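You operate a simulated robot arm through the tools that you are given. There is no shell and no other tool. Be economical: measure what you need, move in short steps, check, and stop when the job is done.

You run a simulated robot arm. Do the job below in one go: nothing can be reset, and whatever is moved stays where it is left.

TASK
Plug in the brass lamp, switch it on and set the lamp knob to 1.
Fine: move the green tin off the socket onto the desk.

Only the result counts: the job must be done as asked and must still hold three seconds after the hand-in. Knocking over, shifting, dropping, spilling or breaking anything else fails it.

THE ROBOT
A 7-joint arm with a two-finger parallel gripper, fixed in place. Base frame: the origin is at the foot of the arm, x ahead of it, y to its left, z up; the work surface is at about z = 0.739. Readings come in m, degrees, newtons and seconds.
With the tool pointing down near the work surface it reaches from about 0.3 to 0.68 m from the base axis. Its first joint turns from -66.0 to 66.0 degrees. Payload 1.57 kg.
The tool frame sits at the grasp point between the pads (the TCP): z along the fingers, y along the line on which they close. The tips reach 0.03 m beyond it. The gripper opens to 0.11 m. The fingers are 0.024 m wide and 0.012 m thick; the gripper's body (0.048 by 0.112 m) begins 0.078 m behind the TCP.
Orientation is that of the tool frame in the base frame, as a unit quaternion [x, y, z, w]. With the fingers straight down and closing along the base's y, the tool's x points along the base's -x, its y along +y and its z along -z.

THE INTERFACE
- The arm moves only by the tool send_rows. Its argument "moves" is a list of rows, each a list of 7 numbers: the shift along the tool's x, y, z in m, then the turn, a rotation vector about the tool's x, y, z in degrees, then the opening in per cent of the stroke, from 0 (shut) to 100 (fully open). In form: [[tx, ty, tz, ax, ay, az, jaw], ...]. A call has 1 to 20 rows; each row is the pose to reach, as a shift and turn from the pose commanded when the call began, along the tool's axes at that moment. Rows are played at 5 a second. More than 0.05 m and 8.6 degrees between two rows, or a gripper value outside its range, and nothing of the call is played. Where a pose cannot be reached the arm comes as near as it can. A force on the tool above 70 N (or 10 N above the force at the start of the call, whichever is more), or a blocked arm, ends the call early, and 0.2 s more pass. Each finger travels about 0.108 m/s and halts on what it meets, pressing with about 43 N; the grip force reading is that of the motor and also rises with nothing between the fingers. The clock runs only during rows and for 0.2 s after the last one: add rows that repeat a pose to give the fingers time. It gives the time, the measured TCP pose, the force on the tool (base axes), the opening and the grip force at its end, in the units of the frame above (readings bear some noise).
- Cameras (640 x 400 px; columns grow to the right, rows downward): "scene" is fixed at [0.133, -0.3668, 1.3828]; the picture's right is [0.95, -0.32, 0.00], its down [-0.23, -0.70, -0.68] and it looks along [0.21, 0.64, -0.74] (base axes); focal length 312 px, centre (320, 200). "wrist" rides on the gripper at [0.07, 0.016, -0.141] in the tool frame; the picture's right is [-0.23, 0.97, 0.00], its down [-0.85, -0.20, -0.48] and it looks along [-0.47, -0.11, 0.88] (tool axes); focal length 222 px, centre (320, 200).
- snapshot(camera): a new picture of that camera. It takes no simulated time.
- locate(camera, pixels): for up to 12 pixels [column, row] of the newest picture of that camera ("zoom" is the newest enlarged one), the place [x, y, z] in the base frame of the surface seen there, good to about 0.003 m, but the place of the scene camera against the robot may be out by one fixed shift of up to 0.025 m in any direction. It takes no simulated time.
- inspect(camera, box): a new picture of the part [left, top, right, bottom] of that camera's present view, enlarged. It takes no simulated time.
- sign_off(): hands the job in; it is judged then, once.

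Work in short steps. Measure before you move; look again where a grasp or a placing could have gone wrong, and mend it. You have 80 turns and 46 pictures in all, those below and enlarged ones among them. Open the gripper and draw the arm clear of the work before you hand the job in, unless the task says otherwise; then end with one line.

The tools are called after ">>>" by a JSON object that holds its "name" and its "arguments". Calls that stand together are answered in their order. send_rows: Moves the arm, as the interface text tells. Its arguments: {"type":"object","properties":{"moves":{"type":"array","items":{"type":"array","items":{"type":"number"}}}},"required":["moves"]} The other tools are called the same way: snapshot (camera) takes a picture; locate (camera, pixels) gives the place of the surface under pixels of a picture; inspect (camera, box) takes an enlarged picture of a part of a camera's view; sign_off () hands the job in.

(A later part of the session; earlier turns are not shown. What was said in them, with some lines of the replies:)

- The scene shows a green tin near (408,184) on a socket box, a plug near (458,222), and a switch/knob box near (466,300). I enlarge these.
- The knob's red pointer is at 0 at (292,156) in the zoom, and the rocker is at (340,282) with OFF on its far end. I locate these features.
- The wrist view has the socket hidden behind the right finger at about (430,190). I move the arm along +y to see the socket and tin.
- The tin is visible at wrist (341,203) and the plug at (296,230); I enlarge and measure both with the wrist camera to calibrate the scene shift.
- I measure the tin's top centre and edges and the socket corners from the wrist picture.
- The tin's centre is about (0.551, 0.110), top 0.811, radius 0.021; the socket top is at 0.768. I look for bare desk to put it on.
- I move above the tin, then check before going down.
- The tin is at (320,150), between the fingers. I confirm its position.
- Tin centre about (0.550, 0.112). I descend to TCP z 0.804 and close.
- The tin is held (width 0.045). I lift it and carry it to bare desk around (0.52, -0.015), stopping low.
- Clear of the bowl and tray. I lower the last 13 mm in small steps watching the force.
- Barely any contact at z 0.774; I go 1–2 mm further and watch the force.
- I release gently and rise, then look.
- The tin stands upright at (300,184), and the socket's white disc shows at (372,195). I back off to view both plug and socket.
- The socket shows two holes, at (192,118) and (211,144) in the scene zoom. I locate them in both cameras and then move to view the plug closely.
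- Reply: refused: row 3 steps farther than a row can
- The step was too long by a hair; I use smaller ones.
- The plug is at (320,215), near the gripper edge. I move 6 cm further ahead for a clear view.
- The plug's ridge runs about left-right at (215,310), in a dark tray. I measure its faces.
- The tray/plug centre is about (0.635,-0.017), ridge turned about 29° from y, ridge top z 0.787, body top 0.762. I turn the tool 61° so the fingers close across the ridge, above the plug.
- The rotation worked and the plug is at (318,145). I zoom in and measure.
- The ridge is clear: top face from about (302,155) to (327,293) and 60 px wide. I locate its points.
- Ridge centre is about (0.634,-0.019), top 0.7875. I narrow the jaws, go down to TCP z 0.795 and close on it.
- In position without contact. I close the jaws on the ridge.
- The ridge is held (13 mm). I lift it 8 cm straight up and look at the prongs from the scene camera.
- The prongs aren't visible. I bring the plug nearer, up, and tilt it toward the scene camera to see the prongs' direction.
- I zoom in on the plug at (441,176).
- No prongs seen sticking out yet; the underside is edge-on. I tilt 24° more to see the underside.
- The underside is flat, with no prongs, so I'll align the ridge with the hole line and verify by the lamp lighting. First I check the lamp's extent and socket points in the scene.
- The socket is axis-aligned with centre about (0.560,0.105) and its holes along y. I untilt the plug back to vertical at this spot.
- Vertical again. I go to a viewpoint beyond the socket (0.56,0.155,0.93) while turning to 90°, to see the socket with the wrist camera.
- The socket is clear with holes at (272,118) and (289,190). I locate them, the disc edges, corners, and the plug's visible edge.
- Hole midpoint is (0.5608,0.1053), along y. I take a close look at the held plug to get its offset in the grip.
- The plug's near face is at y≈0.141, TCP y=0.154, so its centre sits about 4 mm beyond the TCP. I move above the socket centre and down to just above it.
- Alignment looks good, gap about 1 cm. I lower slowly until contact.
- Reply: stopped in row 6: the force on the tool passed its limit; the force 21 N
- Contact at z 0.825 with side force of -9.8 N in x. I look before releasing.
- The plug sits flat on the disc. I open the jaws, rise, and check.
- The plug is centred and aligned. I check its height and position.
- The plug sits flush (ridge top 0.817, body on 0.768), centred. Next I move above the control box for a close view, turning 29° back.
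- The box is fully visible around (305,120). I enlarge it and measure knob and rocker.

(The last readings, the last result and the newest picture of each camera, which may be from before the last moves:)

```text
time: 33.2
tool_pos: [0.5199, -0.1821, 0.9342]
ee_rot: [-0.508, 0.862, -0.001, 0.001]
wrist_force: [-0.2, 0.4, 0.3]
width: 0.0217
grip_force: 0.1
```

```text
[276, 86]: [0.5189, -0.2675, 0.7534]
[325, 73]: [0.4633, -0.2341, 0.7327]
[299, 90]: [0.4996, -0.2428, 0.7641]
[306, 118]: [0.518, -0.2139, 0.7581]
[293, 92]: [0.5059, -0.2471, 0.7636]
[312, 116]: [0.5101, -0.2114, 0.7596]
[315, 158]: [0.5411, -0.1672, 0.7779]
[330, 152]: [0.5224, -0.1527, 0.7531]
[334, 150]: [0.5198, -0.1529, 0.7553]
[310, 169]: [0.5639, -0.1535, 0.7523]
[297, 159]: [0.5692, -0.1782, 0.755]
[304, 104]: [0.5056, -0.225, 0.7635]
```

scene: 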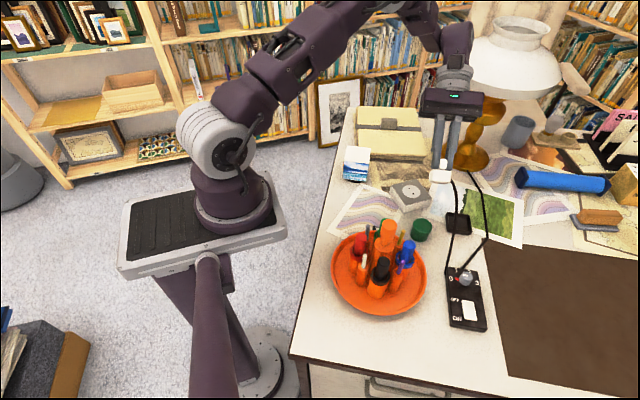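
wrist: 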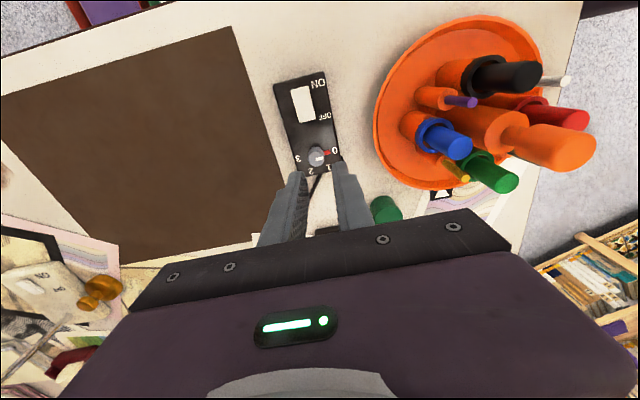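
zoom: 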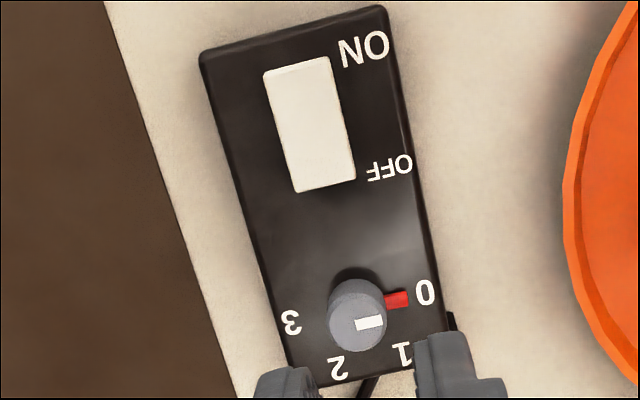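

I locate the knob top, pointer, labels and rocker corners in the zoom.

>>> {"name": "locate", "arguments": {"camera": "zoom", "pixels": [[356, 320], [334, 320], [382, 318], [357, 343], [357, 296], [424, 291], [401, 354], [338, 368], [291, 322], [403, 299], [315, 78], [325, 180]]}}

>>> {"name": "locate", "arguments": {"camera": "zoom", "pixels": [[275, 78], [322, 64], [300, 188], [350, 175], [300, 90], [312, 130], [298, 80], [385, 10], [205, 55], [355, 270], [340, 270], [378, 325]]}}

```text
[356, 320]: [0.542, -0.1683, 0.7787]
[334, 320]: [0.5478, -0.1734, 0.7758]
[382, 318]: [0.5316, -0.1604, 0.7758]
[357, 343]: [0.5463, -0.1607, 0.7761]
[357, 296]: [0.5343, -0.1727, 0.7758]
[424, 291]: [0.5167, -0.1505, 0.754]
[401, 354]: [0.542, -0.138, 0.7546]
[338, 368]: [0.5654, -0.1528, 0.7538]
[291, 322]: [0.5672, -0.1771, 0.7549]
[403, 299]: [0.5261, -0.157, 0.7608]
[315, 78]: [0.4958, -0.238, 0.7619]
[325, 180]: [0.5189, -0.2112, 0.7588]
```

```text
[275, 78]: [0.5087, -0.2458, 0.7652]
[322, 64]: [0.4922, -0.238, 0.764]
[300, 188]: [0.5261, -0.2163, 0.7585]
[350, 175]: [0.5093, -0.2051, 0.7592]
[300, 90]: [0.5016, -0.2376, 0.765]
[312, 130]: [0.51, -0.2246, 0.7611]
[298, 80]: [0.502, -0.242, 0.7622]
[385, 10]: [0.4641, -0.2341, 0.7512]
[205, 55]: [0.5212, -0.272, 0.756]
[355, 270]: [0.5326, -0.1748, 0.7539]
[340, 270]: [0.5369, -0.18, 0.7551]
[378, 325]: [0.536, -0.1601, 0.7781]
```

Knob centre (0.540,-0.167), top 0.776; the pointer is at 145°, label 1 at 86°. The rocker's ON end is raised at (0.5005,-0.242,0.7645). I shut the jaws and go above the ON end first.

>>> {"name": "send_rows", "arguments": {"moves": [[0.03, -0.006, 0, 0, 0, 0, 0], [0.0612, -0.012, 0.02, 0, 0, 0, 0], [0.0612, -0.012, 0.06, 0, 0, 0, 0], [0.0612, -0.012, 0.1, 0, 0, 0, 0], [0.0612, -0.012, 0.13, 0, 0, 0, 0], [0.0612, -0.012, 0.13, 0, 0, 0, 0]]}}

>>> {"name": "snapshot", "arguments": {"camera": "scene"}}

```text
time: 34.6
tool_pos: [0.5038, -0.2419, 0.8048]
ee_rot: [-0.507, 0.862, -0.001, 0.001]
wrist_force: [0.5, -0.1, -0.6]
width: 0.0002
grip_force: 21.3
```

```text
10 pictures are left
```

scene: 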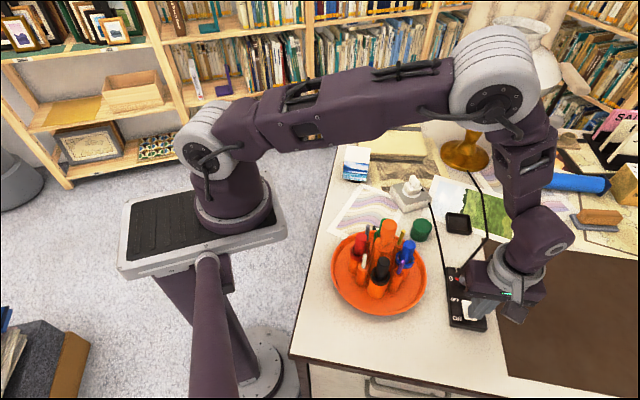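

Over the ON end. I press down in 2 mm steps.

>>> {"name": "send_rows", "arguments": {"moves": [[0.001, 0.002, 0.006, 0, 0, 0, 0], [0.001, 0.002, 0.01, 0, 0, 0, 0], [0.001, 0.002, 0.012, 0, 0, 0, 0], [0.001, 0.002, 0.014, 0, 0, 0, 0], [0.001, 0.002, 0.016, 0, 0, 0, 0], [0.001, 0.002, 0.018, 0, 0, 0, 0]]}}

```text
time: 35.9
tool_pos: [0.5034, -0.2425, 0.7915]
ee_rot: [-0.507, 0.862, -0.003, 0.002]
wrist_force: [-5.1, 3.2, 17.2]
width: 0.0001
grip_force: 20.7
stopped in row 6: the force on the tool passed its limit (the readings are from after the stop); the commanded pose is now the measured one
```

It stopped at z 0.7915 with 17 N. I raise and look at the rocker.

>>> {"name": "send_rows", "arguments": {"moves": [[0, 0, -0.03, 0, 0, 0, 0], [-0.03, 0.006, -0.07, 0, 0, 0, 0], [-0.06, 0.01, -0.11, 0, 0, 0, 0], [-0.06, 0.01, -0.14, 0, 0, 0, 0], [-0.06, 0.01, -0.14, 0, 0, 0, 0]]}}

>>> {"name": "inspect", "arguments": {"camera": "wrist", "box": [226, 70, 386, 180]}}

```text
refused: row 2 steps farther than a row can; nothing moved
```

```text
3.64 times, centred on (306, 125) of wrist
```

zoom: 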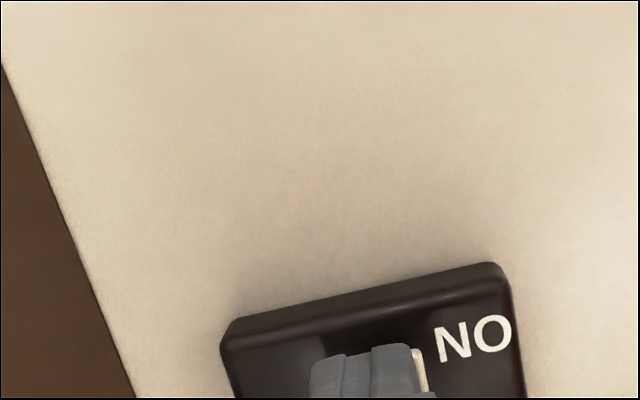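

A step was too long; I retry with smaller ones, and take the picture only after success.

>>> {"name": "send_rows", "arguments": {"moves": [[0, 0, -0.03, 0, 0, 0, 0], [-0.015, 0.003, -0.065, 0, 0, 0, 0], [-0.03, 0.006, -0.1, 0, 0, 0, 0], [-0.05, 0.01, -0.13, 0, 0, 0, 0], [-0.06, 0.01, -0.142, 0, 0, 0, 0], [-0.06, 0.01, -0.142, 0, 0, 0, 0]]}}

```text
time: 37.3
tool_pos: [0.5236, -0.1848, 0.9351]
ee_rot: [-0.508, 0.861, -0.003, 0.002]
wrist_force: [0.4, 0.2, -0.4]
width: 0.0001
grip_force: 21.6
```

>>> {"name": "inspect", "arguments": {"camera": "wrist", "box": [226, 70, 386, 180]}}

```text
3.64 times, centred on (306, 125) of wrist
```

zoom: 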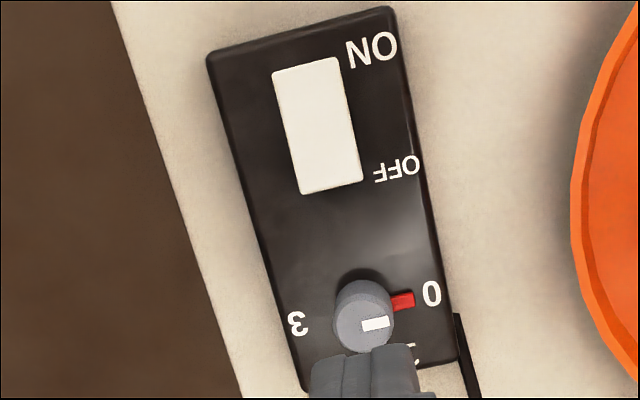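

The rocker looks brighter at the OFF end; I check its heights at both ends (ON ~ (308,72), OFF ~ (330,185)) to see if it flipped.

>>> {"name": "locate", "arguments": {"camera": "zoom", "pixels": [[285, 80], [308, 75], [330, 72], [300, 95], [315, 125], [325, 160], [308, 185], [330, 182], [350, 178], [320, 140]]}}

```text
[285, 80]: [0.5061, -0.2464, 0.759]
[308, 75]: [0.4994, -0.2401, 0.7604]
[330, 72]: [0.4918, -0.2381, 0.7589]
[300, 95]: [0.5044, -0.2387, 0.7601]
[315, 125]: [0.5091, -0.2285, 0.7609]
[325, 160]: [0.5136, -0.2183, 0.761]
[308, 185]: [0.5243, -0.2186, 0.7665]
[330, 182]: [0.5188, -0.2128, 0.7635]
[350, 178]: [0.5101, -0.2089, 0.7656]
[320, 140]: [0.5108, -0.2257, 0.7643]
```

The rocker flipped: ON end now 0.7595, OFF end 0.765. Now I go above the knob turning to yaw 105°, so the fingers miss the red pointer.

>>> {"name": "send_rows", "arguments": {"moves": [[-0.008, -0.002, 0, 0, 0, -8, 20], [-0.016, -0.004, 0, 0, 0, -16, 40], [-0.0237, -0.0056, 0, 0, 0, -24, 40], [-0.0237, -0.0056, 0.02, 0, 0, -32, 40], [-0.0237, -0.0056, 0.05, 0, 0, -40, 40], [-0.0237, -0.0056, 0.08, 0, 0, -44, 40], [-0.0237, -0.0056, 0.1, 0, 0, -44, 40], [-0.0237, -0.0056, 0.1, 0, 0, -44, 40], [-0.0237, -0.0056, 0.1, 0, 0, -44, 40]]}}

```text
time: 39.3
tool_pos: [0.5397, -0.1665, 0.8319]
ee_rot: [0.795, -0.607, 0.004, 0.0]
wrist_force: [0.0, 0.1, -0.3]
width: 0.0443
grip_force: 0.0
```

Reading (0.5397,-0.1665) matches the knob centre. I verify with one wrist picture.

>>> {"name": "inspect", "arguments": {"camera": "wrist", "box": [240, 80, 400, 180]}}

```text
4.00 times, centred on (320, 130) of wrist
```

zoom: 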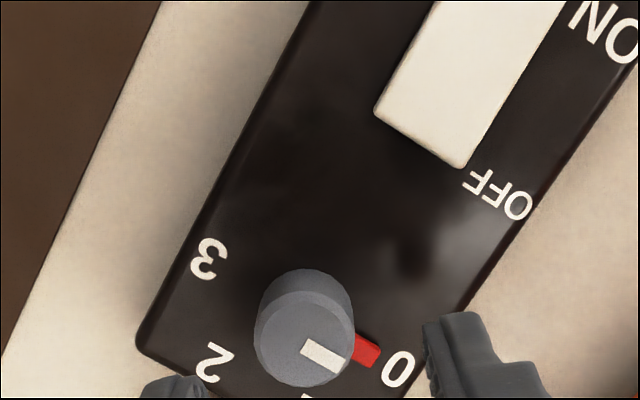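

>>> {"name": "locate", "arguments": {"camera": "zoom", "pixels": [[304, 338], [258, 340], [350, 335], [304, 295], [304, 382], [395, 370], [365, 348], [215, 362], [208, 258], [305, 396]]}}

```text
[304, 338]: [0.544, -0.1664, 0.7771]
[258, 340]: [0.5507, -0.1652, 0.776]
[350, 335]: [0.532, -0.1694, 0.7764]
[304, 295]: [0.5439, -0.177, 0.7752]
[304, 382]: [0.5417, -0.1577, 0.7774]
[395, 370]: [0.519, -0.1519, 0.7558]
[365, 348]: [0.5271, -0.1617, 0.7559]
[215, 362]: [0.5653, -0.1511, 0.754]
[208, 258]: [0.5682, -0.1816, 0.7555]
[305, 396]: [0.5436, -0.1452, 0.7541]
```

Knob centre (0.541,-0.167). I descend to tip height about 0.762 and close on the knob.

>>> {"name": "send_rows", "arguments": {"moves": [[0, -0.001, 0.02, 0, 0, 0, 40], [0, -0.001, 0.033, 0, 0, 0, 40], [0, -0.001, 0.039, 0, 0, 0, 40], [0, -0.001, 0.039, 0, 0, 0, 28], [0, -0.001, 0.039, 0, 0, 0, 20], [0, -0.001, 0.039, 0, 0, 0, 14], [0, -0.001, 0.039, 0, 0, 0, 14]]}}

```text
time: 40.9
tool_pos: [0.542, -0.1664, 0.7926]
ee_rot: [0.794, -0.608, 0.005, -0.001]
wrist_force: [12.1, 3.9, 1.1]
width: 0.0265
grip_force: 6.4
```

Only one finger seems to press (+12 N in x). I shift about 1.5 mm in +x to balance and let the grip settle.

>>> {"name": "send_rows", "arguments": {"moves": [[0, -0.001, 0, 0, 0, 0, 20], [0, -0.002, 0, 0, 0, 0, 14], [0, -0.002, 0, 0, 0, 0, 12], [0, -0.002, 0, 0, 0, 0, 12]]}}

```text
time: 41.9
tool_pos: [0.5436, -0.1658, 0.7932]
ee_rot: [0.793, -0.609, 0.003, 0.0]
wrist_force: [12.2, 0.7, -5.4]
width: 0.0232
grip_force: 35.5
```

Gripped (23 mm). I ease 1.5 mm more in +x, then turn 30° clockwise as a first half.

>>> {"name": "send_rows", "arguments": {"moves": [[0, -0.0015, 0, 0, 0, 0, 12], [0, -0.0015, 0, 0, 0, 6, 12], [0, -0.0015, 0, 0, 0, 12, 12], [0, -0.0015, 0, 0, 0, 18, 12], [0, -0.0015, 0, 0, 0, 24, 12], [0, -0.0015, 0, 0, 0, 30, 12], [0, -0.0015, 0, 0, 0, 30, 12]]}}

```text
time: 43.5
tool_pos: [0.5438, -0.1655, 0.7933]
ee_rot: [-0.608, 0.794, -0.003, 0.001]
wrist_force: [4.8, 2.0, -6.2]
width: 0.0233
grip_force: 35.2
```

Force eased, 30° turned. I turn 28° more.

>>> {"name": "send_rows", "arguments": {"moves": [[0, 0, 0, 0, 0, 7, 12], [0, 0, 0, 0, 0, 14, 12], [0, 0, 0, 0, 0, 21, 12], [0, 0, 0, 0, 0, 28, 12], [0, 0, 0, 0, 0, 28, 12]]}}

```text
time: 44.7
tool_pos: [0.5449, -0.166, 0.793]
ee_rot: [-0.398, 0.917, -0.003, 0.002]
wrist_force: [8.1, 0.6, -18.7]
width: 0.0233
grip_force: 35.4
```

Turned 58° in total. I open the jaws and rise to look.

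>>> {"name": "send_rows", "arguments": {"moves": [[0, 0, 0, 0, 0, 0, 25], [0, 0, 0, 0, 0, 0, 40], [0, 0, 0, 0, 0, 0, 45], [0, 0, -0.03, 0, 0, 0, 45], [0, 0, -0.07, 0, 0, 0, 45], [0, 0, -0.11, 0, 0, 0, 45], [0, 0, -0.14, 0, 0, 0, 45], [0, 0, -0.14, 0, 0, 0, 45]]}}

>>> {"name": "inspect", "arguments": {"camera": "wrist", "box": [240, 80, 400, 180]}}

```text
time: 46.5
tool_pos: [0.5437, -0.1642, 0.9333]
ee_rot: [-0.4, 0.917, -0.003, 0.002]
wrist_force: [0.1, -0.2, 0.5]
width: 0.0497
grip_force: 0.1
```

```text
4.00 times, centred on (320, 130) of wrist
```

zoom: 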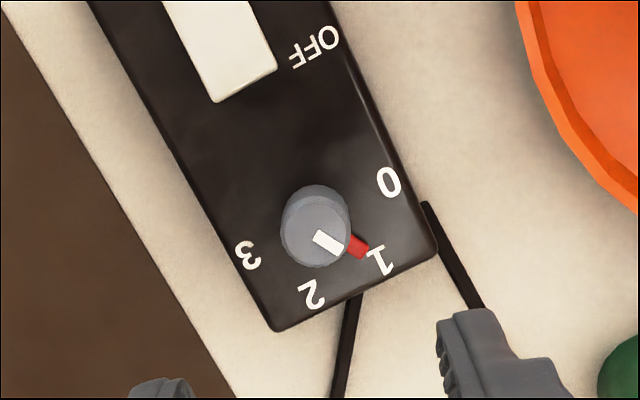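

The pointer now faces 1. I measure its direction and check the lamp and surroundings in the scene.

>>> {"name": "locate", "arguments": {"camera": "zoom", "pixels": [[317, 232], [283, 235], [351, 232], [315, 203], [315, 263], [358, 246], [380, 261], [389, 182], [312, 295], [248, 255], [327, 242], [435, 245]]}}

>>> {"name": "snapshot", "arguments": {"camera": "scene"}}

```text
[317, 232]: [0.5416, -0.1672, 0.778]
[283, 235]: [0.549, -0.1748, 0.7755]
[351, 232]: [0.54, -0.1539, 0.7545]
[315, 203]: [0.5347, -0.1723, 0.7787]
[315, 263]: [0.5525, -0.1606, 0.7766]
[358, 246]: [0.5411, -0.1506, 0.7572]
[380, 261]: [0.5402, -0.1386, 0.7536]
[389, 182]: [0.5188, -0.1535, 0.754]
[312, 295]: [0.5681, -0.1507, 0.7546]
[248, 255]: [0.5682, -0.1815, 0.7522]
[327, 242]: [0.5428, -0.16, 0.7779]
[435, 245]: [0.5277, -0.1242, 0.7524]
```

```text
5 pictures are left
```

scene: 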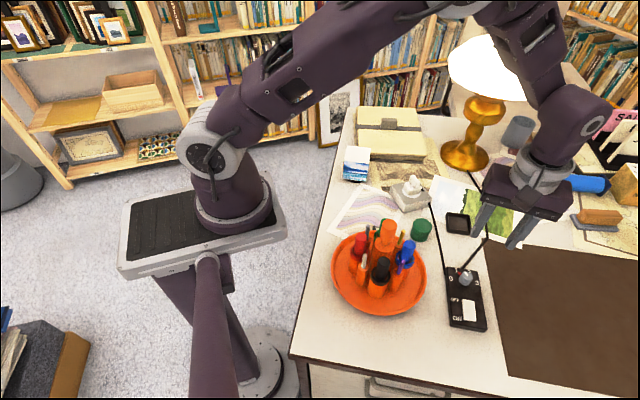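

The lamp shade is lit, the pointer aligns with label 1 (91° vs 93°), and the labels haven't shifted. I raise the arm a bit to be clear.

>>> {"name": "send_rows", "arguments": {"moves": [[0, 0, -0.03, 0, 0, 0, 60], [0, 0, -0.06, 0, 0, 0, 80], [0, 0, -0.08, 0, 0, 0, 100], [0, 0, -0.08, 0, 0, 0, 100]]}}

>>> {"name": "snapshot", "arguments": {"camera": "scene"}}

```text
time: 47.5
tool_pos: [0.541, -0.1658, 1.0144]
ee_rot: [-0.398, 0.917, -0.003, 0.002]
wrist_force: [-0.1, -0.7, -0.1]
width: 0.1101
grip_force: 0.1
```

```text
4 pictures are left
```

scene: 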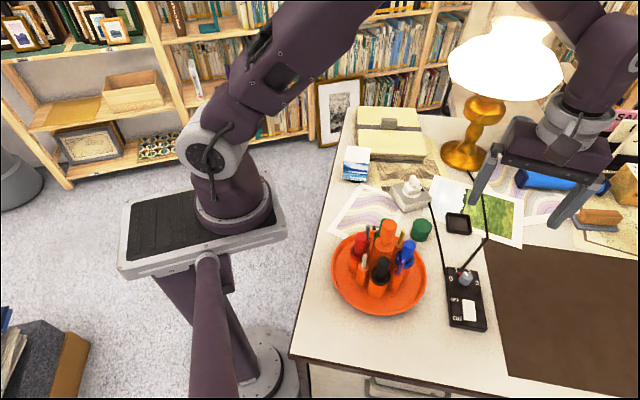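

The lamp glows, everything stands in place, and the arm is clear with the gripper open. I hand in.

>>> {"name": "sign_off", "arguments": {}}

```text
The job is handed in.
```

The brass lamp is plugged in, switched on and lit, with its knob at 1; the green tin stands on the desk, off the socket.
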